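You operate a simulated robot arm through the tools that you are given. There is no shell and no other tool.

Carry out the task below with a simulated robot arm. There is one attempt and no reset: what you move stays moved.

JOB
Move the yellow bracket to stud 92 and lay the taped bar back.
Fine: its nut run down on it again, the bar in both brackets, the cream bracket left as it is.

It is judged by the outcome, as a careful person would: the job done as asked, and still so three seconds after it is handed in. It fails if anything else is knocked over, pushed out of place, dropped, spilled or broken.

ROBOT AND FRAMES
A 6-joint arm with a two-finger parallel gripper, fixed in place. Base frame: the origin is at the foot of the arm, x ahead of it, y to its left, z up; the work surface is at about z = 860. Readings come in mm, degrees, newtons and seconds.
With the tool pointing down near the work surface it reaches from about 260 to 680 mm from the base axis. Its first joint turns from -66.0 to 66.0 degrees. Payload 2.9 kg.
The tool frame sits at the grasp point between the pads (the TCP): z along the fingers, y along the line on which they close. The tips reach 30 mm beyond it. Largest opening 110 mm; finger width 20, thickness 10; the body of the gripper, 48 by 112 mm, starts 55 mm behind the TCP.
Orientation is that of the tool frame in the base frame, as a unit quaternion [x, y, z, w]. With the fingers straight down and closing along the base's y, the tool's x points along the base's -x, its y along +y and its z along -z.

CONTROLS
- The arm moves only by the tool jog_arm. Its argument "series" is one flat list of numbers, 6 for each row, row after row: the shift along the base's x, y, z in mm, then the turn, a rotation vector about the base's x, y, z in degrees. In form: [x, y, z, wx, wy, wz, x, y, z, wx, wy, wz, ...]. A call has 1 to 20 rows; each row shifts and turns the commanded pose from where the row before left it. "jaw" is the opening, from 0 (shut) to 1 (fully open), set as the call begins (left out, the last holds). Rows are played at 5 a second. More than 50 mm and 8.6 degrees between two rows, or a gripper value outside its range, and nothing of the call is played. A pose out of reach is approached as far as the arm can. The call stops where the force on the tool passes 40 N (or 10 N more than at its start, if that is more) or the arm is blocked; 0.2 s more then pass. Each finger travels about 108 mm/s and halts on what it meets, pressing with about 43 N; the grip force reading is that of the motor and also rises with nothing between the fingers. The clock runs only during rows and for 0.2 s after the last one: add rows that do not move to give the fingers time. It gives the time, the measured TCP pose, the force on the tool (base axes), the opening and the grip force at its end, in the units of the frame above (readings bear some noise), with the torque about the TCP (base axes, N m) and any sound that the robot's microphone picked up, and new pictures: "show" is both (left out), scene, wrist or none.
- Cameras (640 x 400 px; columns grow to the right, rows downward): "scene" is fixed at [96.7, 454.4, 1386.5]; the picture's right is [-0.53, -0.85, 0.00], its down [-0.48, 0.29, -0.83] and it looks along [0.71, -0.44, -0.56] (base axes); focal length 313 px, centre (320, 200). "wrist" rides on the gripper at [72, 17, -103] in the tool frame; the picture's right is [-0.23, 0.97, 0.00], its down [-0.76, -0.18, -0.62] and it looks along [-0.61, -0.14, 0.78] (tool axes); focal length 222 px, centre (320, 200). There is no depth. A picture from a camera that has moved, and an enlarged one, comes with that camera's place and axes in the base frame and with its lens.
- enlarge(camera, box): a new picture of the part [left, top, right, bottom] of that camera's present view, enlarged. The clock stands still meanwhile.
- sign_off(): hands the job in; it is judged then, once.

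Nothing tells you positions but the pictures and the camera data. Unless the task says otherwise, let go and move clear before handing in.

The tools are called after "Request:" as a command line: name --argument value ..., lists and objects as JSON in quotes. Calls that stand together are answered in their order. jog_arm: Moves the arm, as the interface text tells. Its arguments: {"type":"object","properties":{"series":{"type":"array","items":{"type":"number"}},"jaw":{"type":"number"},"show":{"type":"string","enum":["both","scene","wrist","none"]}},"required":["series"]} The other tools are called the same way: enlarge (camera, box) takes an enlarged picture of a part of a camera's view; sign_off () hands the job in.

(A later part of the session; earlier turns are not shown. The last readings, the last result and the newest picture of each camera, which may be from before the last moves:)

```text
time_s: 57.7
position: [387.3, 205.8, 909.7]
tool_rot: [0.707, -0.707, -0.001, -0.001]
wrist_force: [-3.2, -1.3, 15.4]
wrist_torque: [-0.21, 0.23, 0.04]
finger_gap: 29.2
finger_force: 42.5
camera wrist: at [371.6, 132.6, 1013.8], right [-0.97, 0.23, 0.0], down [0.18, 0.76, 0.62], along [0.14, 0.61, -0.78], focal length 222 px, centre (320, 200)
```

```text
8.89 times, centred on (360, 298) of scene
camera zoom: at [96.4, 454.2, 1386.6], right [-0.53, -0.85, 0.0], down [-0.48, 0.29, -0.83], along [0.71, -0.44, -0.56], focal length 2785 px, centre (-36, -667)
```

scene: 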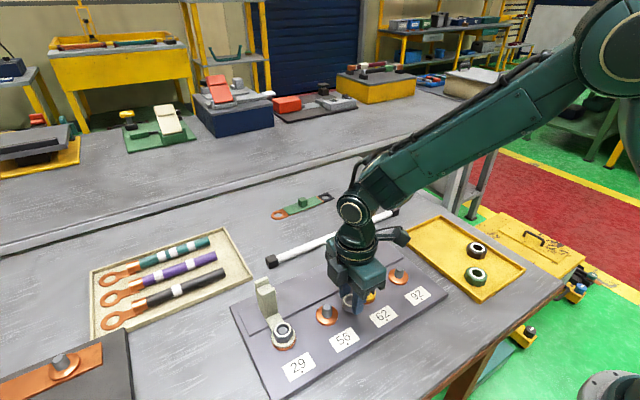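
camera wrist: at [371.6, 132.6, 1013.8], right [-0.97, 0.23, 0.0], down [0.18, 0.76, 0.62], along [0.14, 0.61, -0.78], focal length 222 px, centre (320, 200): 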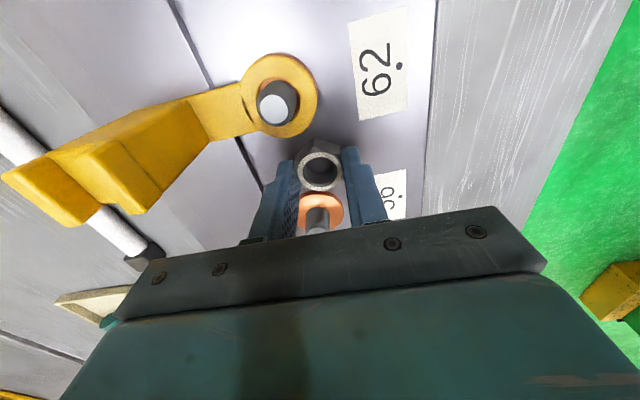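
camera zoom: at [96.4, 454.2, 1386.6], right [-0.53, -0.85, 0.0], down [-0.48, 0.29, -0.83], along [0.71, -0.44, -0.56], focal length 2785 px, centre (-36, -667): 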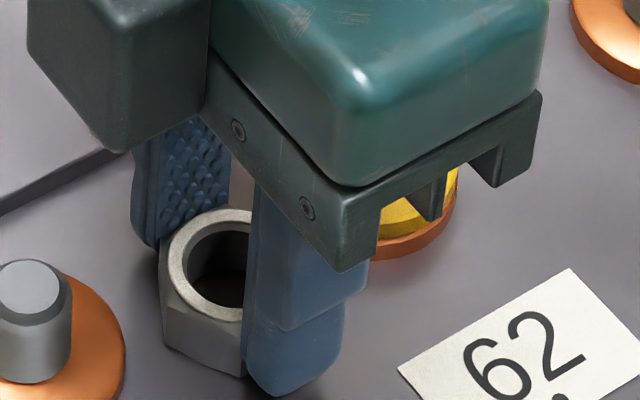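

The nut is on the panel. I'll relieve the pressure and release.

Request:
jog_arm --series '[0, 0, 1.1, 0, 0, 0, 0, 0, 0, 0, 0, 0]' --show "none"

Request:
jog_arm --series '[0, 0, 0, 0, 0, 0, 0, 0, 0, 0, 0, 0, 0, 0, 0, 0, 0, 0]' --jaw 0.42 --show "wrist"

Request:
enlarge --camera "wrist" --box '[240, 120, 400, 220]'

```text
time_s: 58.3
position: [388.7, 204.3, 910.7]
tool_rot: [0.708, -0.706, -0.001, -0.001]
wrist_force: [-1.3, 1.2, 5.3]
wrist_torque: [0.05, 0.03, 0.01]
finger_gap: 29.2
finger_force: 43.1
```

```text
time_s: 59.1
position: [388.2, 204.2, 910.7]
tool_rot: [-0.707, 0.707, 0.0, 0.001]
wrist_force: [0.9, -0.2, -0.2]
wrist_torque: [0.0, 0.01, 0.01]
finger_gap: 46.3
finger_force: 0.0
camera wrist: at [372.3, 132.4, 1014.1], right [-0.97, 0.23, 0.0], down [0.18, 0.76, 0.62], along [0.14, 0.61, -0.78], focal length 222 px, centre (320, 200)
```

wrist: 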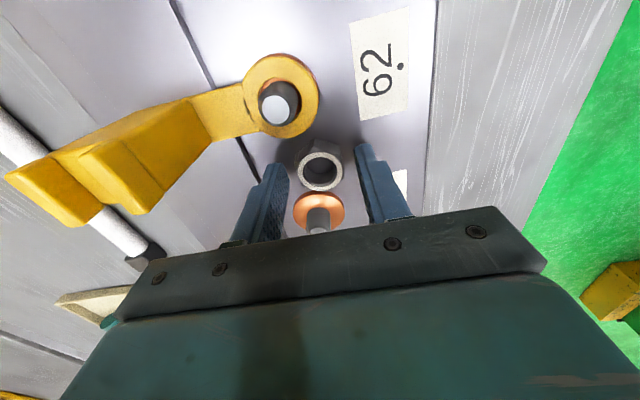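

```text
4.00 times, centred on (320, 170) of wrist
camera zoom: at [372.3, 132.4, 1014.1], right [-0.97, 0.23, 0.0], down [0.18, 0.76, 0.62], along [0.14, 0.61, -0.78], focal length 888 px, centre (320, 320)
```

zoom: 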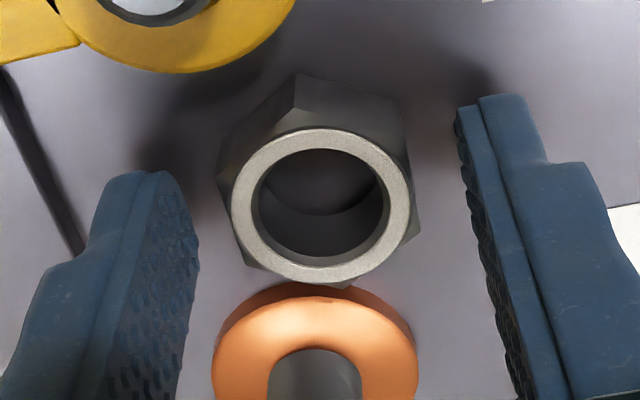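

The nut stands upright on the panel at about (388, 204.5). Next I'll rise and look at the yellow bracket from above with the fingers closing along y.

Request:
jog_arm --series '[0, 0, 30, 0, 0, 0, 0, 0, 40, 0, 0, 0, 0, 0, 40, 0, 0, 0, 5.3, -4, 2, 0, 0, -8.182, 5.3, -4, 2, 0, 0, -8.182, 5.3, -4, 2, 0, 0, -8.182, 5.3, -4, 2, 0, 0, -8.182, 5.3, -4, 2, 0, 0, -8.182, 5.3, -4, 2, 0, 0, -8.182, 5.3, -4, 2, 0, 0, -8.182, 5.3, -4, 2, 0, 0, -8.182, 5.3, -4, 2, 0, 0, -8.182, 5.3, -4, 2, 0, 0, -8.182, 5.3, -4, 2, 0, 0, -8.18, 0, 0, 0, 0, 0, 0]' --jaw 0.6

Request:
enlarge --camera "wrist" --box '[200, 60, 440, 230]'

Request:
enlarge --camera "scene" --box '[310, 220, 430, 310]'

```text
time_s: 62.3
position: [447.9, 159.8, 1042.9]
tool_rot: [0.001, 1.0, 0.0, 0.001]
wrist_force: [0.6, -0.2, -0.1]
wrist_torque: [-0.01, -0.01, 0.01]
finger_gap: 66.1
finger_force: 0.0
camera wrist: at [375.5, 177.5, 1146.4], right [0.23, 0.97, 0.0], down [0.76, -0.18, 0.62], along [0.61, -0.14, -0.78], focal length 222 px, centre (320, 200)
```

scene: 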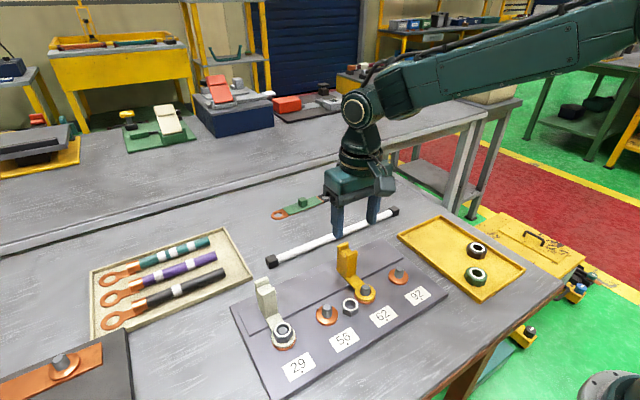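
wrist: 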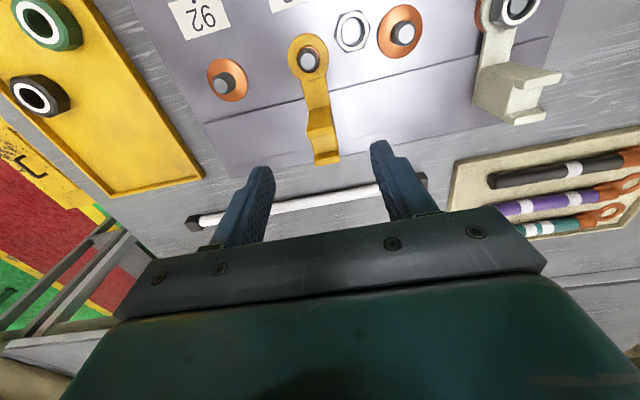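

```text
2.35 times, centred on (320, 145) of wrist
camera zoom: at [375.5, 177.5, 1146.4], right [0.23, 0.97, 0.0], down [0.76, -0.18, 0.62], along [0.61, -0.14, -0.78], focal length 523 px, centre (320, 329)
```

zoom: 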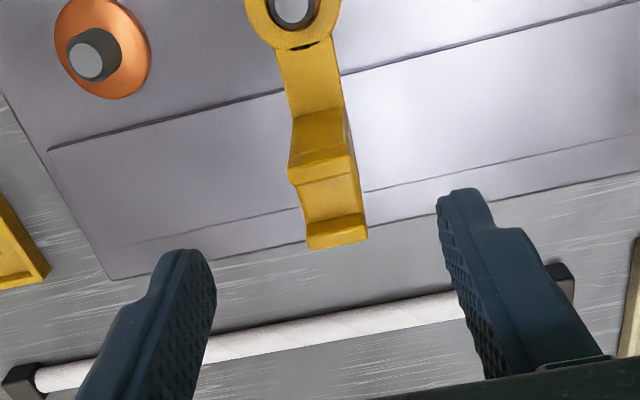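

```text
4.44 times, centred on (370, 265) of scene
camera zoom: at [96.7, 454.4, 1386.5], right [-0.53, -0.85, 0.0], down [-0.48, 0.29, -0.83], along [0.71, -0.44, -0.56], focal length 1392 px, centre (98, -89)
```

zoom: 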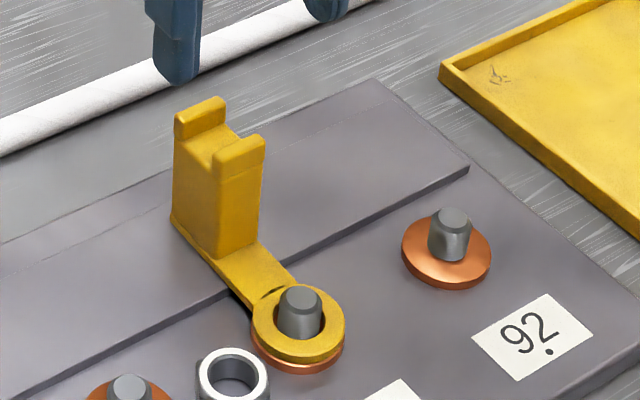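

The upright is about 24 mm wide in y, centred at roughly (466, 160), with its top at z≈950. I'll descend around it with the fingers along y.

Request:
jog_arm --series '[9.5, 0, -20, 0, 0, 0, 9.5, 0, -20, 0, 0, 0, 0, 0, -30, 0, 0, 0, 0, 0, -25, 0, 0, 0, 0, 0, -20, 0, 0, 0, 0, 0, 0, 0, 0, 0]' --jaw 0.6

Request:
enlarge --camera "wrist" --box '[200, 100, 440, 250]'

Request:
enlarge --camera "scene" --box '[310, 220, 430, 310]'

```text
time_s: 63.7
position: [466.9, 160.7, 926.7]
tool_rot: [0.001, 1.0, 0.0, 0.001]
wrist_force: [-0.1, 0.8, 0.5]
wrist_torque: [0.02, 0.0, -0.01]
finger_gap: 66.0
finger_force: 0.0
camera wrist: at [394.6, 176.9, 1030.2], right [0.23, 0.97, 0.0], down [0.76, -0.18, 0.62], along [0.61, -0.14, -0.78], focal length 222 px, centre (320, 200)
```

scene: 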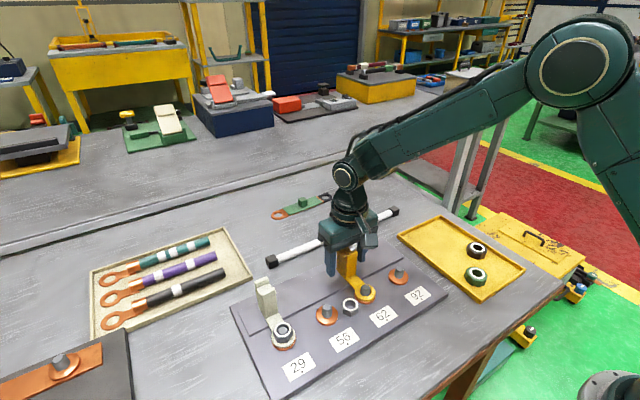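
wrist: 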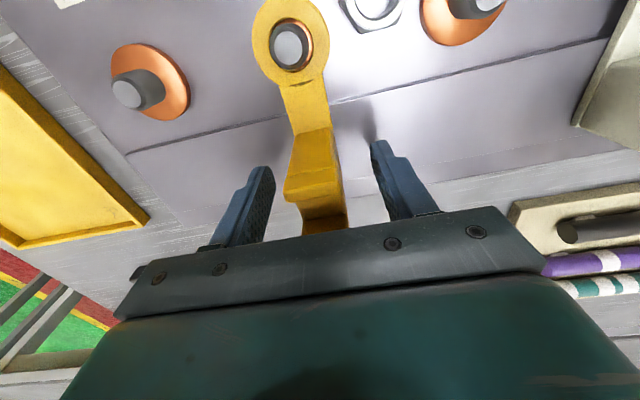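

```text
2.67 times, centred on (320, 175) of wrist
camera zoom: at [394.6, 176.9, 1030.2], right [0.23, 0.97, 0.0], down [0.76, -0.18, 0.62], along [0.61, -0.14, -0.78], focal length 592 px, centre (320, 267)
```

zoom: 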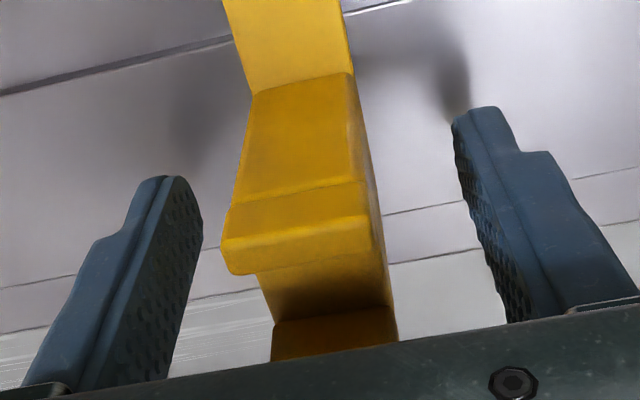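

```text
4.44 times, centred on (370, 265) of scene
camera zoom: at [96.7, 454.4, 1386.5], right [-0.53, -0.85, 0.0], down [-0.48, 0.29, -0.83], along [0.71, -0.44, -0.56], focal length 1392 px, centre (98, -89)
```

zoom: 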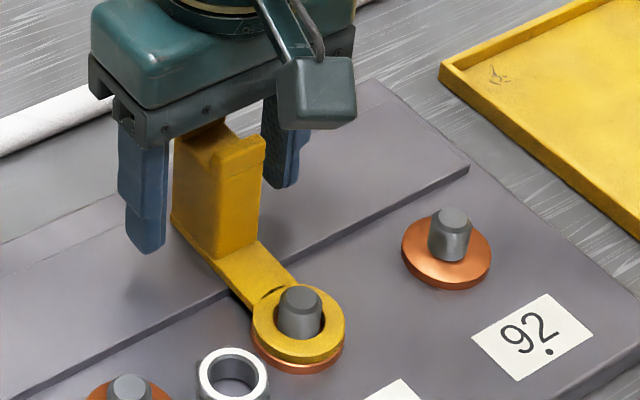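

The fingers straddle the upright. I'll close on it.

Request:
jog_arm --series '[0, 0, 0, 0, 0, 0, 0, 0, 0, 0, 0, 0, 0, 0, 0, 0, 0, 0, 0, 0, 0, 0, 0, 0]' --jaw 0

Request:
enlarge --camera "scene" --box '[340, 260, 400, 305]'

Request:
enlarge --camera "wrist" --box '[200, 0, 400, 125]'

```text
time_s: 64.7
position: [466.4, 161.3, 928.3]
tool_rot: [0.0, 1.0, 0.0, 0.001]
wrist_force: [0.2, -0.1, 0.8]
wrist_torque: [-0.01, 0.05, -0.02]
finger_gap: 25.4
finger_force: 43.4
camera wrist: at [394.6, 176.8, 1030.4], right [0.23, 0.97, 0.0], down [0.76, -0.18, 0.62], along [0.61, -0.14, -0.78], focal length 222 px, centre (320, 200)
```

scene: 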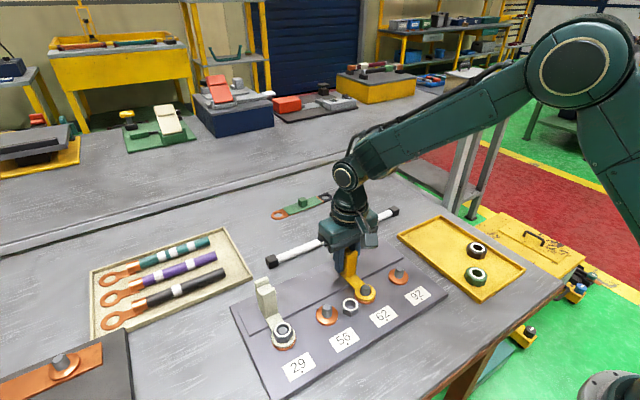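
wrist: 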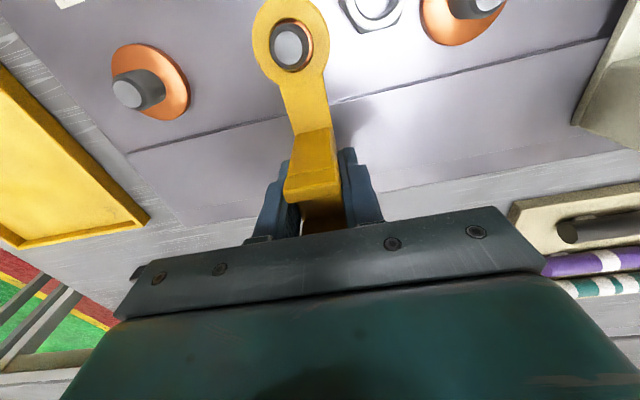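

```text
8.89 times, centred on (370, 282) of scene
camera zoom: at [96.7, 454.4, 1386.5], right [-0.53, -0.85, 0.0], down [-0.48, 0.29, -0.83], along [0.71, -0.44, -0.56], focal length 2785 px, centre (-124, -533)
```

zoom: 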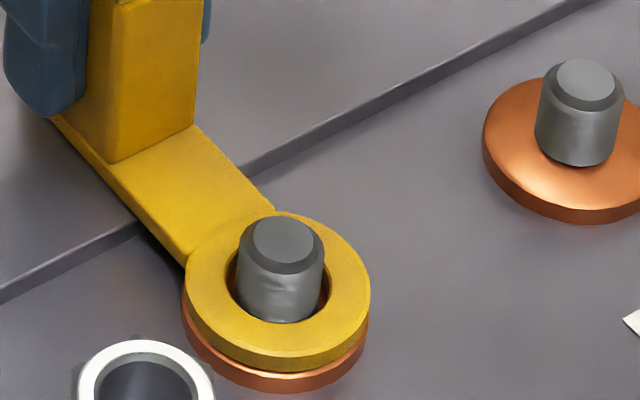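

```text
3.20 times, centred on (300, 62) of wrist
camera zoom: at [394.6, 176.8, 1030.4], right [0.23, 0.97, 0.0], down [0.76, -0.18, 0.62], along [0.61, -0.14, -0.78], focal length 711 px, centre (384, 640)
```

zoom: 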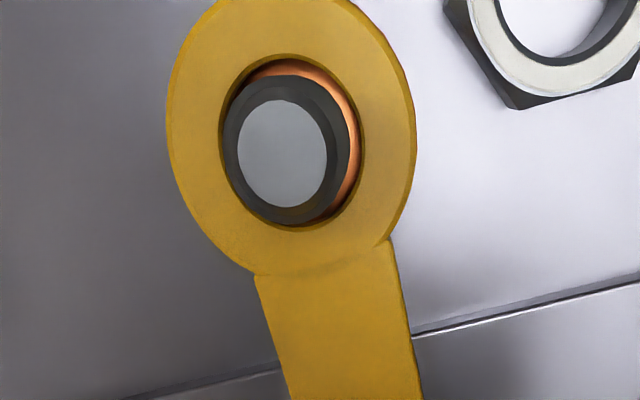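

Gripped at 25.4 mm with no side load. I'll lift the bracket straight up off stud 62, gently at first.

Request:
jog_arm --series '[0, 0, 2, 0, 0, 0, 0, 0, 3, 0, 0, 0, 0, 0, 5, 0, 0, 0, 0, 0, 0, 0, 0, 0]' --show "wrist"

Request:
enlarge --camera "scene" --box '[320, 230, 410, 305]'

```text
time_s: 65.7
position: [464.2, 160.6, 936.6]
tool_rot: [-0.001, 1.0, 0.0, 0.001]
wrist_force: [0.1, -0.1, -1.4]
wrist_torque: [-0.02, -0.02, -0.03]
finger_gap: 25.2
finger_force: 43.0
camera wrist: at [393.5, 177.3, 1040.9], right [0.23, 0.97, 0.0], down [0.76, -0.18, 0.62], along [0.61, -0.14, -0.78], focal length 222 px, centre (320, 200)
```

wrist: 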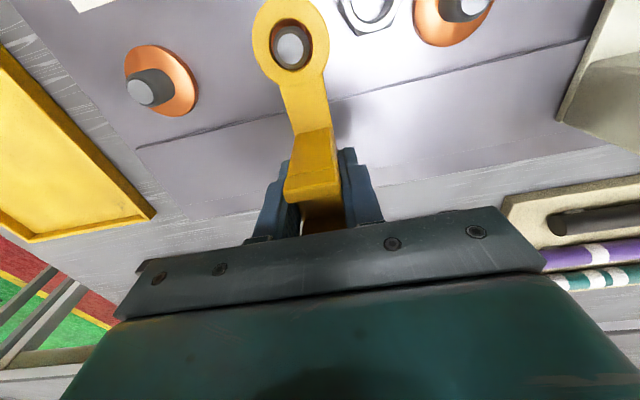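

```text
5.33 times, centred on (365, 268) of scene
camera zoom: at [96.7, 454.4, 1386.5], right [-0.53, -0.85, 0.0], down [-0.48, 0.29, -0.83], along [0.71, -0.44, -0.56], focal length 1671 px, centre (80, -160)
```

zoom: 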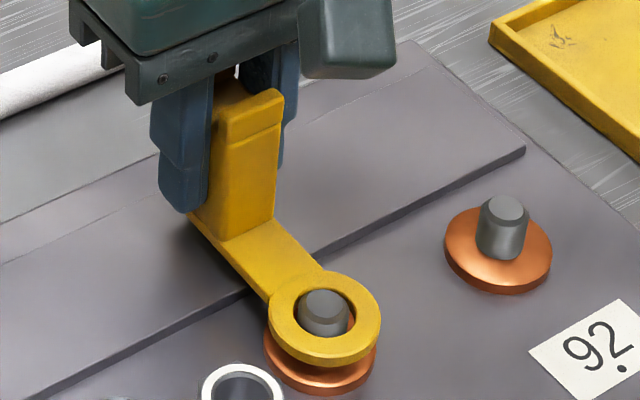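

Lifting cleanly. I'll raise to clear the stud, then shift 90 mm toward stud 92.

Request:
jog_arm --series '[0, 0, 14, 0, 0, 0, 0, 0, 14, 0, 0, 0, 0, -20, 0, 0, 0, 0, 0, -25, 0, 0, 0, 0, 0, -25, 0, 0, 0, 0, 0, -19.5, 0, 0, 0, 0, 0, 0, 0, 0, 0, 0]'

Request:
enlarge --camera "scene" --box '[360, 230, 430, 290]'

Request:
enlarge --camera "wrist" --box '[200, 0, 400, 125]'

```text
time_s: 67.3
position: [464.7, 70.6, 964.8]
tool_rot: [0.001, 1.0, 0.0, 0.001]
wrist_force: [0.6, 1.0, -2.3]
wrist_torque: [-0.02, -0.02, -0.01]
finger_gap: 25.2
finger_force: 42.9
camera wrist: at [393.5, 88.0, 1068.3], right [0.23, 0.97, 0.0], down [0.76, -0.18, 0.62], along [0.61, -0.14, -0.78], focal length 222 px, centre (320, 200)
```

scene: 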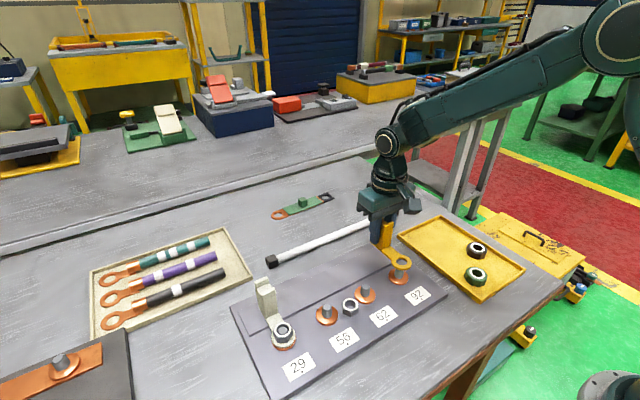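
wrist: 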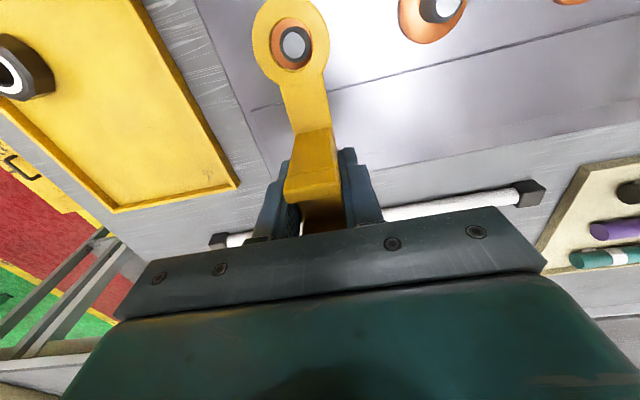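

```text
6.67 times, centred on (395, 260) of scene
camera zoom: at [96.7, 454.3, 1386.5], right [-0.53, -0.85, 0.0], down [-0.48, 0.29, -0.83], along [0.71, -0.44, -0.56], focal length 2089 px, centre (-180, -200)
```

zoom: 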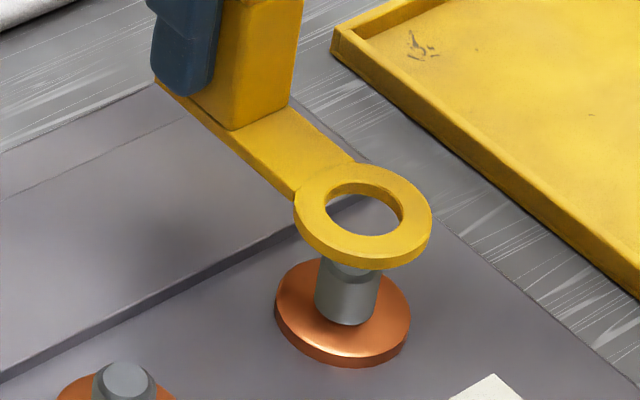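

```text
3.20 times, centred on (300, 62) of wrist
camera zoom: at [393.5, 88.0, 1068.3], right [0.23, 0.97, 0.0], down [0.76, -0.18, 0.62], along [0.61, -0.14, -0.78], focal length 711 px, centre (384, 640)
```

zoom: 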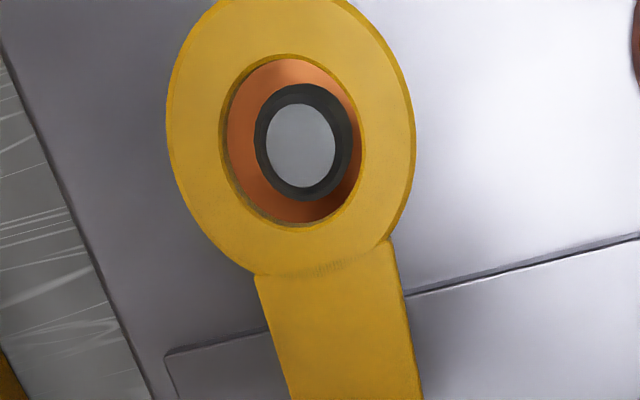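

The hole is about 1.8 mm short in x and 0.6 mm high in y relative to stud 92. I'll correct that, lower to just above the stud top and recheck.

Request:
jog_arm --series '[1.6, -0.6, -4, 0, 0, 0, 0, 0, -4, 0, 0, 0, 0, 0, 0, 0, 0, 0]' --show "none"

Request:
enlarge --camera "wrist" --box '[232, 0, 360, 80]'

Request:
enlarge --camera "scene" --box '[370, 240, 430, 290]'

```text
time_s: 68.1
position: [467.3, 70.6, 956.9]
tool_rot: [0.0, 1.0, 0.001, 0.001]
wrist_force: [0.8, -0.2, -0.4]
wrist_torque: [0.02, 0.02, -0.01]
finger_gap: 25.2
finger_force: 42.5
```

```text
5.00 times, centred on (296, 40) of wrist
camera zoom: at [395.0, 87.8, 1060.6], right [0.23, 0.97, 0.0], down [0.76, -0.18, 0.62], along [0.61, -0.14, -0.78], focal length 1111 px, centre (440, 1000)
```

zoom: 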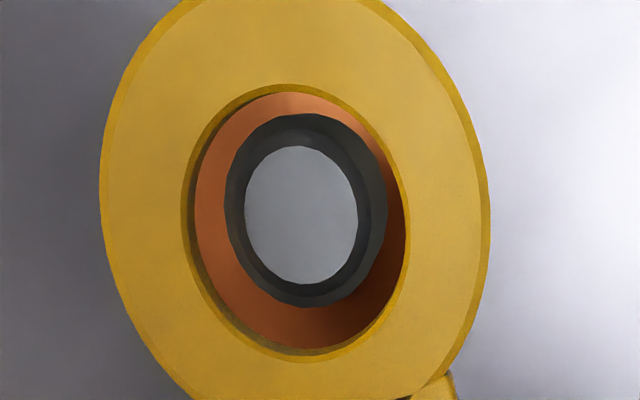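

```text
8.00 times, centred on (400, 265) of scene
camera zoom: at [96.7, 454.4, 1386.5], right [-0.53, -0.85, 0.0], down [-0.48, 0.29, -0.83], along [0.71, -0.44, -0.56], focal length 2506 px, centre (-320, -320)
```

zoom: 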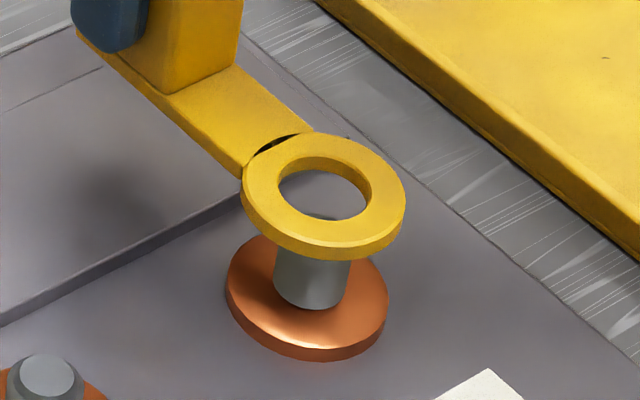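

Centred within half a millimetre, and the hole has about 3 mm clearance. I'll lower the bracket onto stud 92.

Request:
jog_arm --series '[0, -0.3, -6, 0, 0, 0, 0, 0, -6, 0, 0, 0, 0, 0, -6, 0, 0, 0, 0, 0, -5, 0, 0, 0, 0, 0, 0, 0, 0, 0]' --show "wrist"

Request:
enlarge --camera "scene" --box '[360, 230, 430, 290]'

Request:
enlarge --camera "wrist" --box '[232, 0, 360, 80]'

```text
time_s: 69.3
position: [467.8, 70.9, 933.9]
tool_rot: [-0.001, 1.0, -0.001, 0.0]
wrist_force: [0.2, 0.2, -0.8]
wrist_torque: [-0.02, -0.03, 0.0]
finger_gap: 25.5
finger_force: 42.8
camera wrist: at [395.0, 87.4, 1037.9], right [0.23, 0.97, 0.0], down [0.76, -0.18, 0.62], along [0.61, -0.14, -0.78], focal length 222 px, centre (320, 200)
```

wrist: 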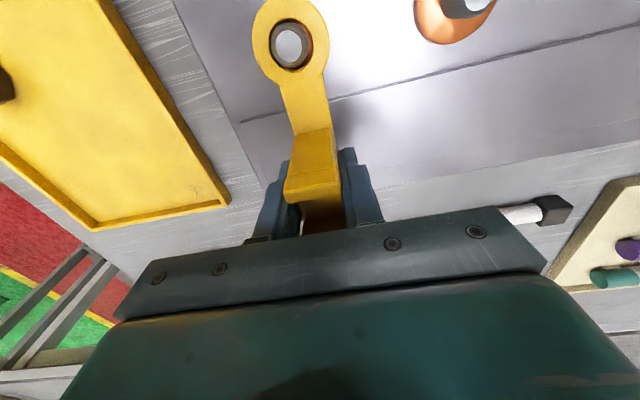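

```text
6.67 times, centred on (395, 260) of scene
camera zoom: at [96.7, 454.4, 1386.5], right [-0.53, -0.85, 0.0], down [-0.48, 0.29, -0.83], along [0.71, -0.44, -0.56], focal length 2089 px, centre (-180, -200)
```

zoom: 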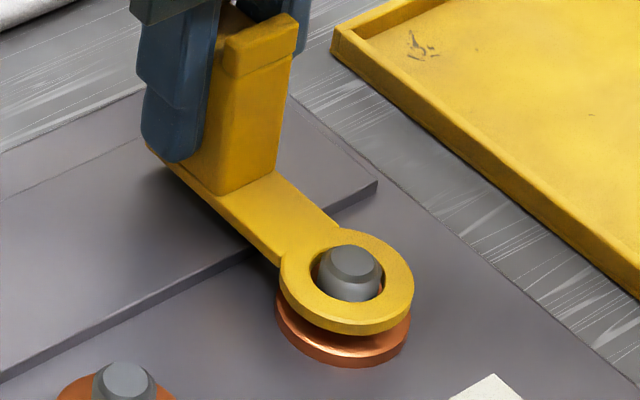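

```text
5.00 times, centred on (296, 40) of wrist
camera zoom: at [395.0, 87.4, 1037.9], right [0.23, 0.97, 0.0], down [0.76, -0.18, 0.62], along [0.61, -0.14, -0.78], focal length 1111 px, centre (440, 1000)
```

zoom: 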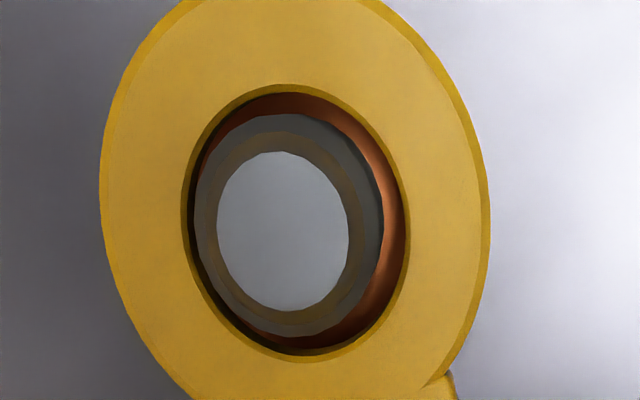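

The stud is through the hole. I'll lower the last few millimetres until it seats.

Request:
jog_arm --series '[0, 0, -2, 0, 0, 0, 0, 0, -2, 0, 0, 0, 0, 0, -1, 0, 0, 0, 0, 0, 0, 0, 0, 0]' --show "none"

Request:
jog_arm --series '[0, 0, -0.7, 0, 0, 0, 0, 0, 0, 0, 0, 0]' --show "none"

```text
time_s: 70.3
position: [467.8, 69.8, 929.9]
tool_rot: [0.0, 1.0, 0.0, 0.001]
wrist_force: [-0.4, -0.2, -1.0]
wrist_torque: [-0.03, -0.01, 0.0]
finger_gap: 25.2
finger_force: 42.9
```

```text
time_s: 70.9
position: [468.2, 70.1, 929.2]
tool_rot: [-0.001, 1.0, 0.0, 0.0]
wrist_force: [0.1, 0.3, -1.8]
wrist_torque: [0.0, -0.01, -0.01]
finger_gap: 25.4
finger_force: 42.9
```

Request:
jog_arm --series '[-0.6, 0, -0.7, 0, 0, 0, 0, 0, 0, 0, 0, 0]' --show "none"

Request:
jog_arm --series '[0, 0, -0.6, 0, 0, 0, 0, 0, 0, 0, 0, 0]' --show "wrist"

Request:
enlarge --camera "scene" --box '[360, 230, 430, 290]'

```text
time_s: 71.5
position: [466.6, 70.7, 927.8]
tool_rot: [0.0, 1.0, 0.0, 0.0]
wrist_force: [0.3, 0.2, -0.8]
wrist_torque: [0.0, -0.04, 0.0]
finger_gap: 25.1
finger_force: 43.8
```

```text
time_s: 72.1
position: [467.0, 70.5, 926.2]
tool_rot: [0.0, 1.0, 0.0, 0.001]
wrist_force: [0.7, 0.5, -1.0]
wrist_torque: [-0.01, -0.02, -0.01]
finger_gap: 25.1
finger_force: 43.3
camera wrist: at [394.9, 87.2, 1030.9], right [0.23, 0.97, 0.0], down [0.76, -0.18, 0.62], along [0.61, -0.14, -0.78], focal length 222 px, centre (320, 200)
```

wrist: 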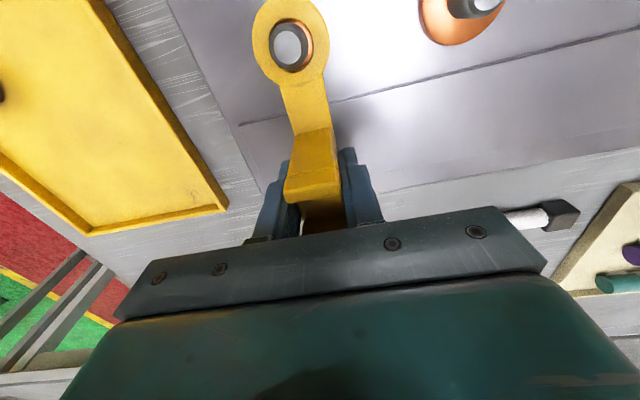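

```text
6.67 times, centred on (395, 260) of scene
camera zoom: at [96.7, 454.4, 1386.5], right [-0.53, -0.85, 0.0], down [-0.48, 0.29, -0.83], along [0.71, -0.44, -0.56], focal length 2089 px, centre (-180, -200)
```

zoom: 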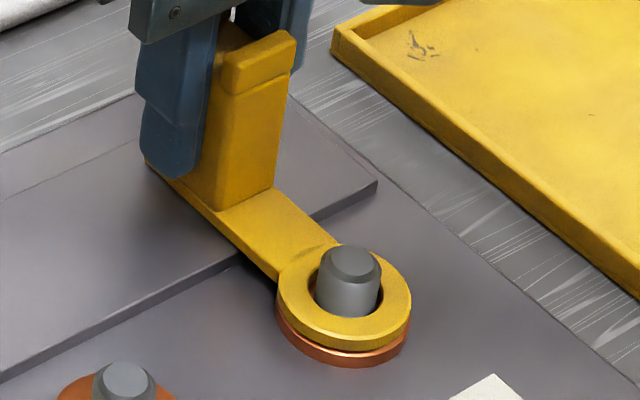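

Request:
jog_arm --series '[0, 0, -0.6, 0, 0, 0, 0, 0, 0, 0, 0, 0]' --show "none"

Request:
jog_arm --series '[0, 0, -0.6, 0, 0, 0, 0, 0, 0, 0, 0, 0]' --show "none"

Request:
enlarge --camera "scene" --box '[375, 255, 425, 290]'

```text
time_s: 72.7
position: [467.4, 70.8, 925.6]
tool_rot: [0.0, 1.0, 0.0, 0.001]
wrist_force: [-0.8, -0.1, 3.0]
wrist_torque: [0.01, 0.05, -0.01]
finger_gap: 25.3
finger_force: 43.2
```

```text
time_s: 73.3
position: [466.4, 71.3, 927.0]
tool_rot: [0.0, 1.0, 0.0, 0.0]
wrist_force: [-0.8, -1.7, 7.6]
wrist_torque: [-0.05, 0.35, 0.07]
finger_gap: 25.2
finger_force: 43.5
```

```text
11.43 times, centred on (400, 272) of scene
camera zoom: at [96.6, 454.3, 1386.6], right [-0.53, -0.85, 0.0], down [-0.48, 0.29, -0.83], along [0.71, -0.44, -0.56], focal length 3581 px, centre (-594, -629)
```

zoom: 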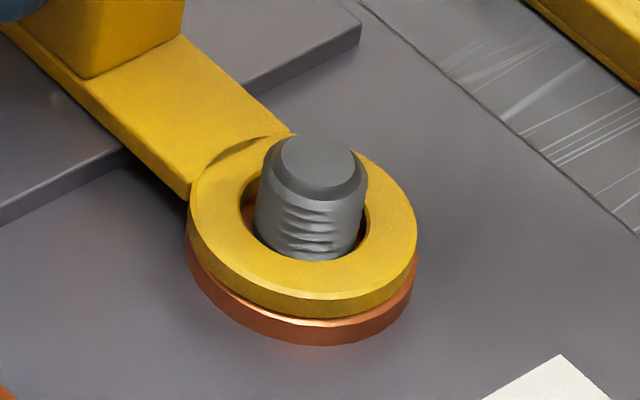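

Seated on the washer. I'll relieve the pressure and release the bracket.

Request:
jog_arm --series '[0, 0, 0.6, 0, 0, 0, 0, 0, 0, 0, 0, 0]' --show "none"

Request:
jog_arm --series '[0, 0, 0, 0, 0, 0, 0, 0, 0, 0, 0, 0, 0, 0, 0, 0, 0, 0]' --jaw 0.5

Request:
enlarge --camera "scene" --box '[360, 230, 430, 290]'

Request:
enlarge --camera "wrist" --box '[200, 0, 440, 240]'

```text
time_s: 73.9
position: [467.0, 71.0, 926.9]
tool_rot: [-0.001, 1.0, 0.0, 0.001]
wrist_force: [1.3, -0.2, 2.5]
wrist_torque: [-0.03, -0.11, 0.01]
finger_gap: 25.3
finger_force: 42.9
```

```text
time_s: 74.7
position: [466.1, 69.6, 927.6]
tool_rot: [0.0, 1.0, 0.0, 0.002]
wrist_force: [0.2, 0.2, -0.1]
wrist_torque: [0.0, -0.02, 0.01]
finger_gap: 54.9
finger_force: 0.0
camera wrist: at [394.5, 87.3, 1030.4], right [0.23, 0.97, 0.0], down [0.76, -0.18, 0.62], along [0.61, -0.14, -0.78], focal length 222 px, centre (320, 200)
```

scene: 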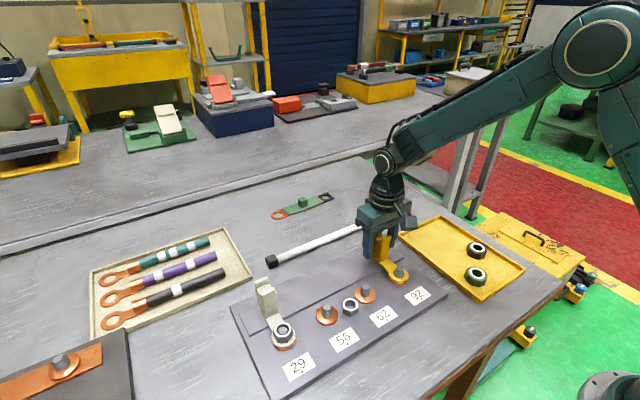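
wrist: 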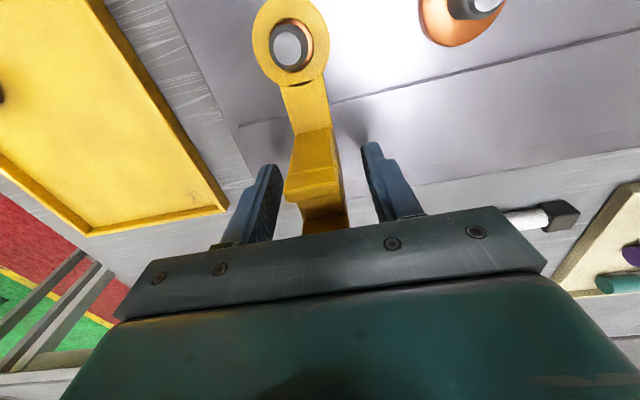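

```text
6.67 times, centred on (395, 260) of scene
camera zoom: at [96.7, 454.4, 1386.5], right [-0.53, -0.85, 0.0], down [-0.48, 0.29, -0.83], along [0.71, -0.44, -0.56], focal length 2089 px, centre (-180, -200)
```

zoom: 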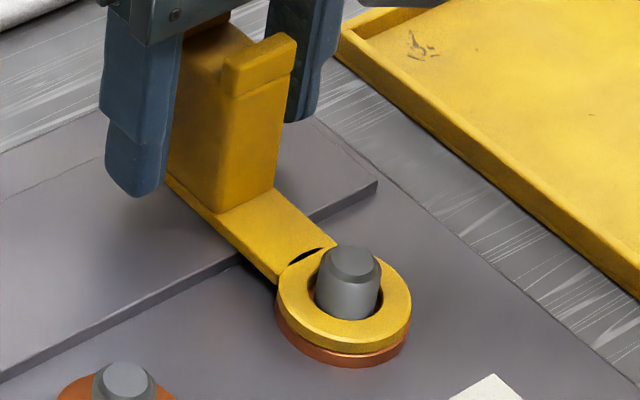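

```text
1.67 times, centred on (320, 120) of wrist
camera zoom: at [394.5, 87.3, 1030.4], right [0.23, 0.97, 0.0], down [0.76, -0.18, 0.62], along [0.61, -0.14, -0.78], focal length 370 px, centre (320, 333)
```

zoom: 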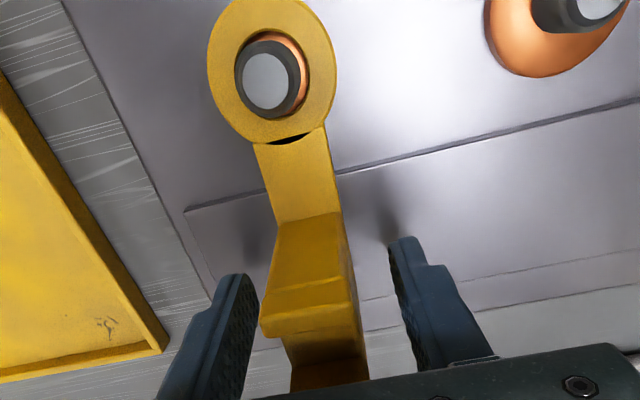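

The bracket stands on stud 92. Now I'll fetch its nut from the panel: rise straight up, turn to yaw 90° and hover over the nut.

Request:
jog_arm --series '[0, 0, 20, 0, 0, 0, 0, 0, 35, 0, 0, 0, 0, 0, 35, 0, 0, 0, -7.13, 12.16, 0, 0, 0, 8.182, -7.13, 12.16, 0, 0, 0, 8.182, -7.13, 12.16, 0, 0, 0, 8.182, -7.13, 12.16, 0, 0, 0, 8.182, -7.13, 12.16, 0, 0, 0, 8.182, -7.13, 12.16, 0, 0, 0, 8.182, -7.13, 12.16, 0, 0, 0, 8.182, -7.13, 12.16, 0, 0, 0, 8.182, -7.13, 12.16, 0, 0, 0, 8.182, -7.13, 12.16, 0, 0, 0, 8.182, -7.1, 12.2, 0, 0, 0, 8.18, 0, 0, 0, 0, 0, 0]' --jaw 0.45

Request:
enlarge --camera "wrist" --box '[240, 60, 400, 200]'

Request:
enlarge --camera "scene" --box '[330, 230, 430, 310]'

```text
time_s: 77.9
position: [388.8, 203.7, 1017.1]
tool_rot: [0.708, -0.706, -0.001, -0.001]
wrist_force: [-0.4, 0.0, 0.1]
wrist_torque: [0.03, 0.02, 0.0]
finger_gap: 49.4
finger_force: 0.1
camera wrist: at [372.6, 130.7, 1121.2], right [-0.97, 0.22, 0.0], down [0.18, 0.76, 0.62], along [0.14, 0.61, -0.78], focal length 222 px, centre (320, 200)
```

scene: 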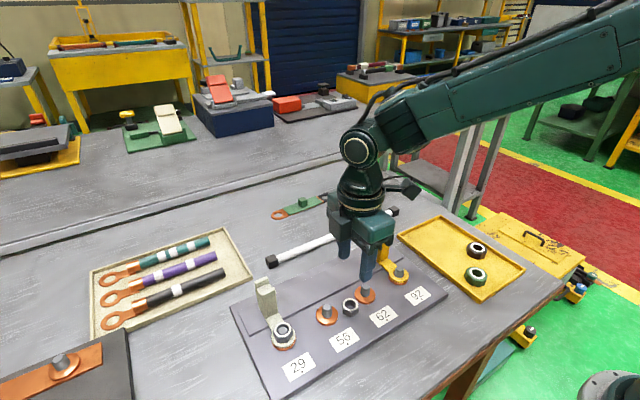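
wrist: 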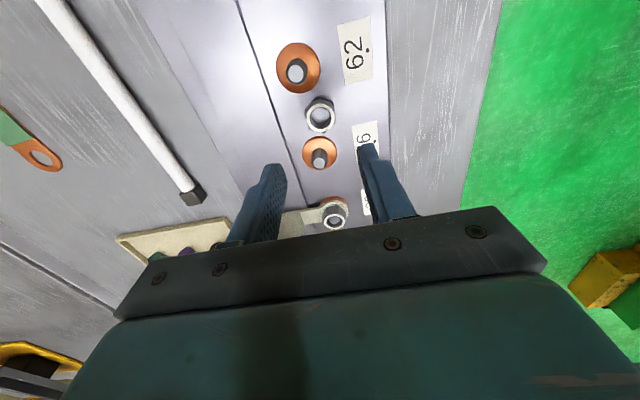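

```text
2.86 times, centred on (320, 130) of wrist
camera zoom: at [372.6, 130.7, 1121.2], right [-0.97, 0.22, 0.0], down [0.18, 0.76, 0.62], along [0.14, 0.61, -0.78], focal length 635 px, centre (320, 400)
```

zoom: 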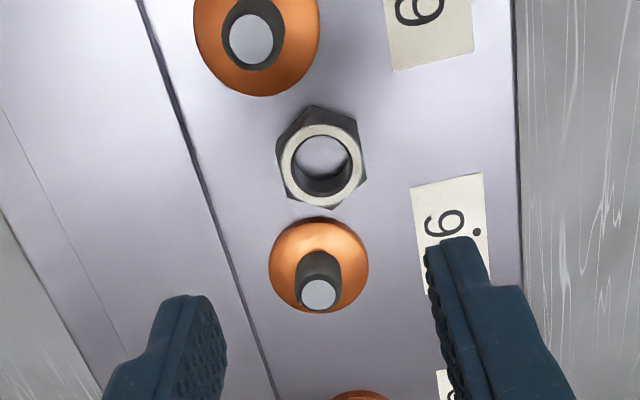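

```text
5.00 times, centred on (380, 270) of scene
camera zoom: at [96.7, 454.4, 1386.5], right [-0.53, -0.85, 0.0], down [-0.48, 0.29, -0.83], along [0.71, -0.44, -0.56], focal length 1566 px, centre (20, -150)
```

zoom: 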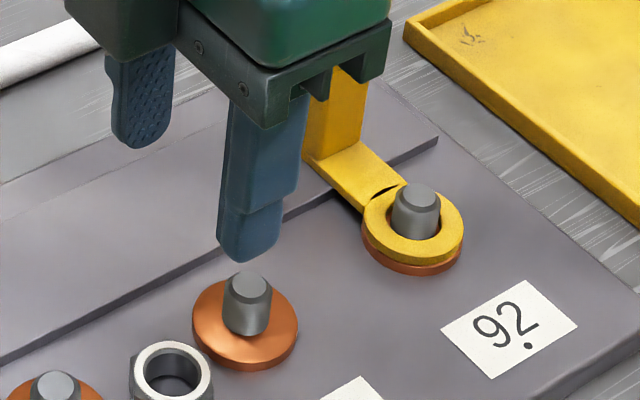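

The nut is just below; I'll correct −1.2 mm in y and descend around it.

Request:
jog_arm --series '[-0.2, -1.2, -40, 0, 0, 0, 0, 0, -40, 0, 0, 0, 0, 0, -17, 0, 0, 0, 0, 0, -8.5, 0, 0, 0, 0, 0, 0, 0, 0, 0]' --jaw 0.45 --show "wrist"

Request:
enlarge --camera "wrist" --box '[240, 120, 400, 220]'

```text
time_s: 79.1
position: [388.6, 203.2, 910.6]
tool_rot: [-0.707, 0.707, 0.0, 0.001]
wrist_force: [0.7, -0.6, 0.7]
wrist_torque: [0.03, 0.01, -0.02]
finger_gap: 49.5
finger_force: 0.0
camera wrist: at [372.2, 130.6, 1015.0], right [-0.97, 0.23, 0.0], down [0.18, 0.76, 0.62], along [0.14, 0.61, -0.78], focal length 222 px, centre (320, 200)
```

wrist: 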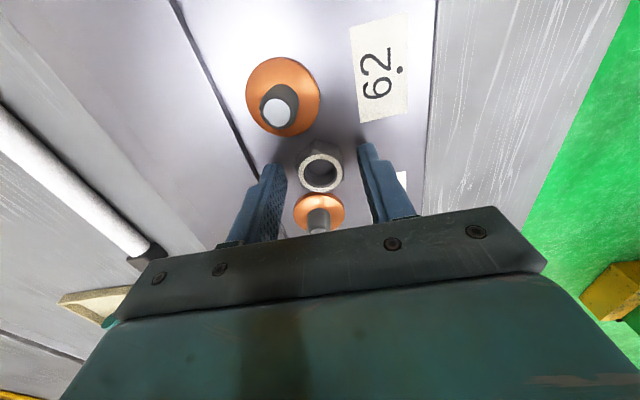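

```text
4.00 times, centred on (320, 170) of wrist
camera zoom: at [372.2, 130.6, 1015.0], right [-0.97, 0.23, 0.0], down [0.18, 0.76, 0.62], along [0.14, 0.61, -0.78], focal length 888 px, centre (320, 320)
```

zoom: 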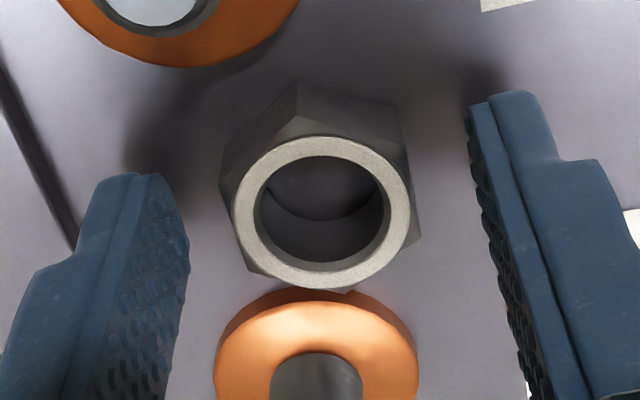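

The fingers straddle the nut. I'll close on it.

Request:
jog_arm --series '[0, 0, 0, 0, 0, 0, 0, 0, 0, 0, 0, 0, 0, 0, 0, 0, 0, 0, 0, 0, 0, 0, 0, 0]' --jaw 0 --show "wrist"

Request:
enlarge --camera "wrist" --box '[240, 120, 400, 220]'

Request:
enlarge --camera "scene" --box '[330, 275, 390, 320]'

```text
time_s: 80.1
position: [388.5, 203.3, 910.6]
tool_rot: [0.708, -0.706, -0.001, 0.0]
wrist_force: [0.1, 0.3, -0.9]
wrist_torque: [0.01, -0.02, -0.03]
finger_gap: 28.9
finger_force: 43.2
camera wrist: at [372.2, 130.6, 1015.3], right [-0.97, 0.23, 0.0], down [0.18, 0.76, 0.62], along [0.14, 0.61, -0.78], focal length 222 px, centre (320, 200)
```

wrist: 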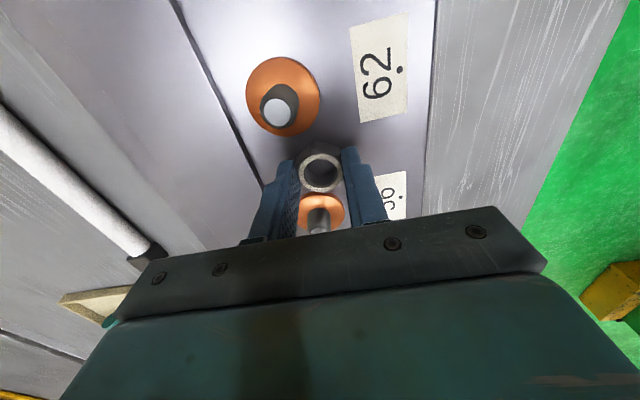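

```text
4.00 times, centred on (320, 170) of wrist
camera zoom: at [372.2, 130.6, 1015.3], right [-0.97, 0.23, 0.0], down [0.18, 0.76, 0.62], along [0.14, 0.61, -0.78], focal length 888 px, centre (320, 320)
```

zoom: 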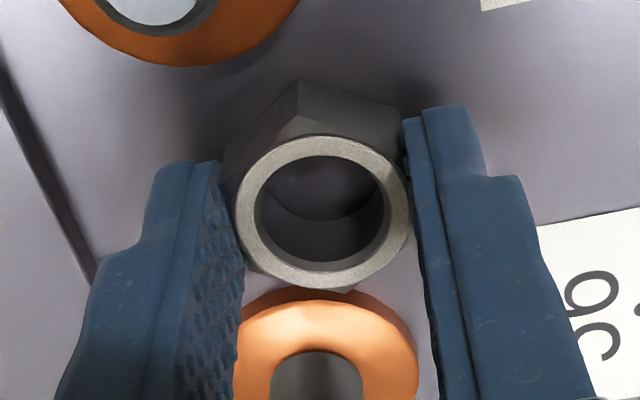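

```text
8.89 times, centred on (360, 298) of scene
camera zoom: at [96.7, 454.4, 1386.5], right [-0.53, -0.85, 0.0], down [-0.48, 0.29, -0.83], along [0.71, -0.44, -0.56], focal length 2785 px, centre (-36, -667)
```

zoom: 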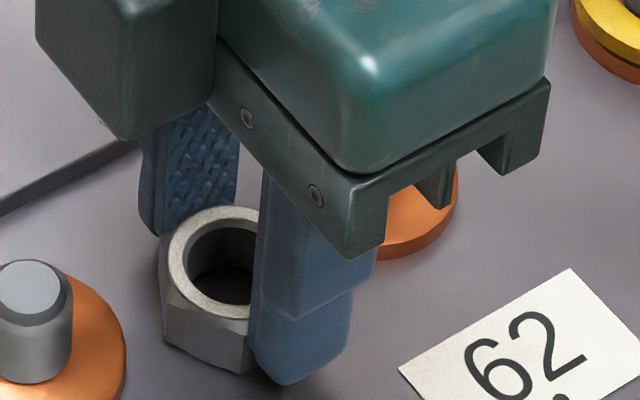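

The nut is gripped. I'll lift it, carry it over stud 92 and pre-turn to yaw 150° so there's plenty of clockwise travel.

Request:
jog_arm --series '[0, 0, 5, 0, 0, 0, 0, 0, 20, 0, 0, 0, 0, 0, 30, 0, 0, 0, 1.55, -16.7, 0, 0, 0, 7.5, 1.55, -16.7, 0, 0, 0, 7.5, 1.55, -16.7, 0, 0, 0, 7.5, 1.55, -16.7, 0, 0, 0, 7.5, 1.55, -16.7, 0, 0, 0, 7.5, 1.55, -16.7, 0, 0, 0, 7.5, 1.55, -16.6, 0, 0, 0, 7.5, 1.55, -16.6, 0, 0, 0, 7.5, 0, 0, 0, 0, 0, 0]'

Request:
enlarge --camera "wrist" --box '[240, 80, 400, 200]'

Request:
enlarge --camera "scene" --box '[360, 230, 430, 290]'

```text
time_s: 82.7
position: [401.3, 71.1, 967.0]
tool_rot: [0.966, -0.258, -0.001, 0.0]
wrist_force: [0.3, 0.2, -1.9]
wrist_torque: [0.0, 0.05, -0.01]
finger_gap: 29.0
finger_force: 42.6
camera wrist: at [456.1, 20.1, 1070.7], right [-0.68, -0.73, 0.0], down [-0.57, 0.53, 0.62], along [-0.46, 0.43, -0.78], focal length 222 px, centre (320, 200)
```

scene: 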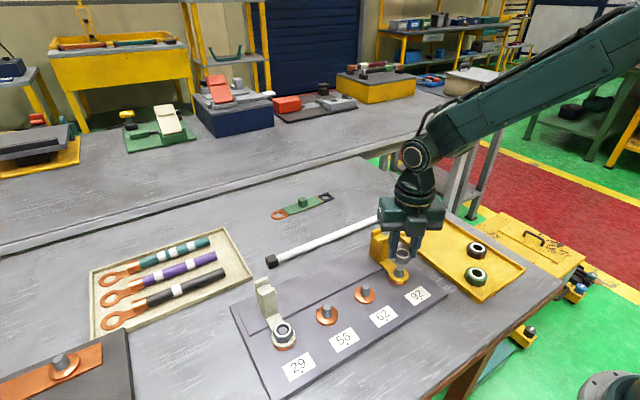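
wrist: 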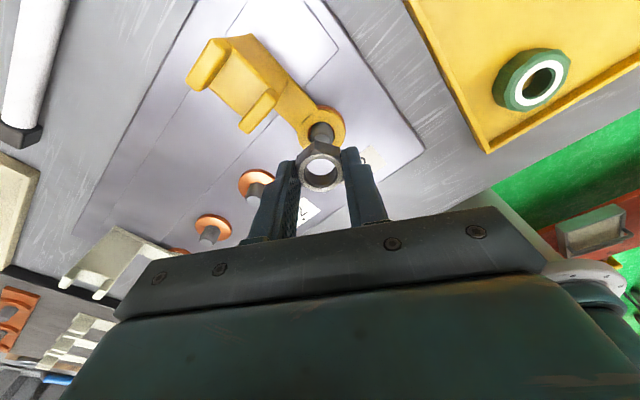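

```text
3.33 times, centred on (320, 140) of wrist
camera zoom: at [456.1, 20.1, 1070.7], right [-0.68, -0.73, 0.0], down [-0.57, 0.53, 0.62], along [-0.46, 0.43, -0.78], focal length 740 px, centre (320, 400)
```

zoom: 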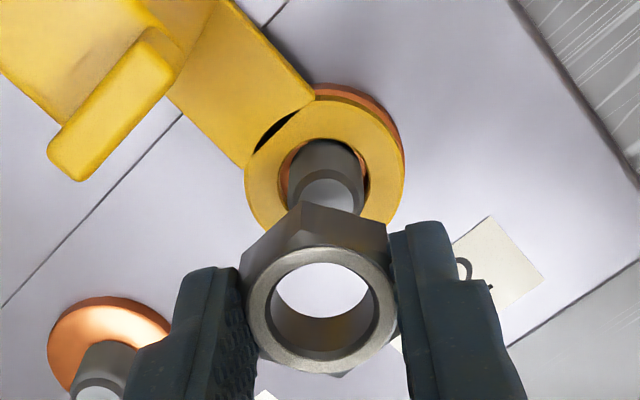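

```text
6.67 times, centred on (395, 260) of scene
camera zoom: at [96.7, 454.3, 1386.5], right [-0.53, -0.85, 0.0], down [-0.48, 0.29, -0.83], along [0.71, -0.44, -0.56], focal length 2089 px, centre (-180, -200)
```

zoom: 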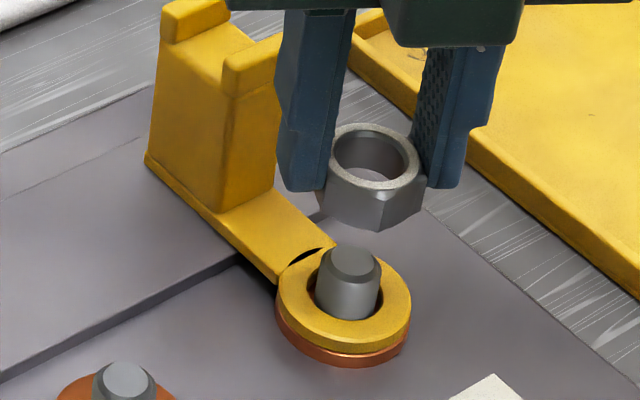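

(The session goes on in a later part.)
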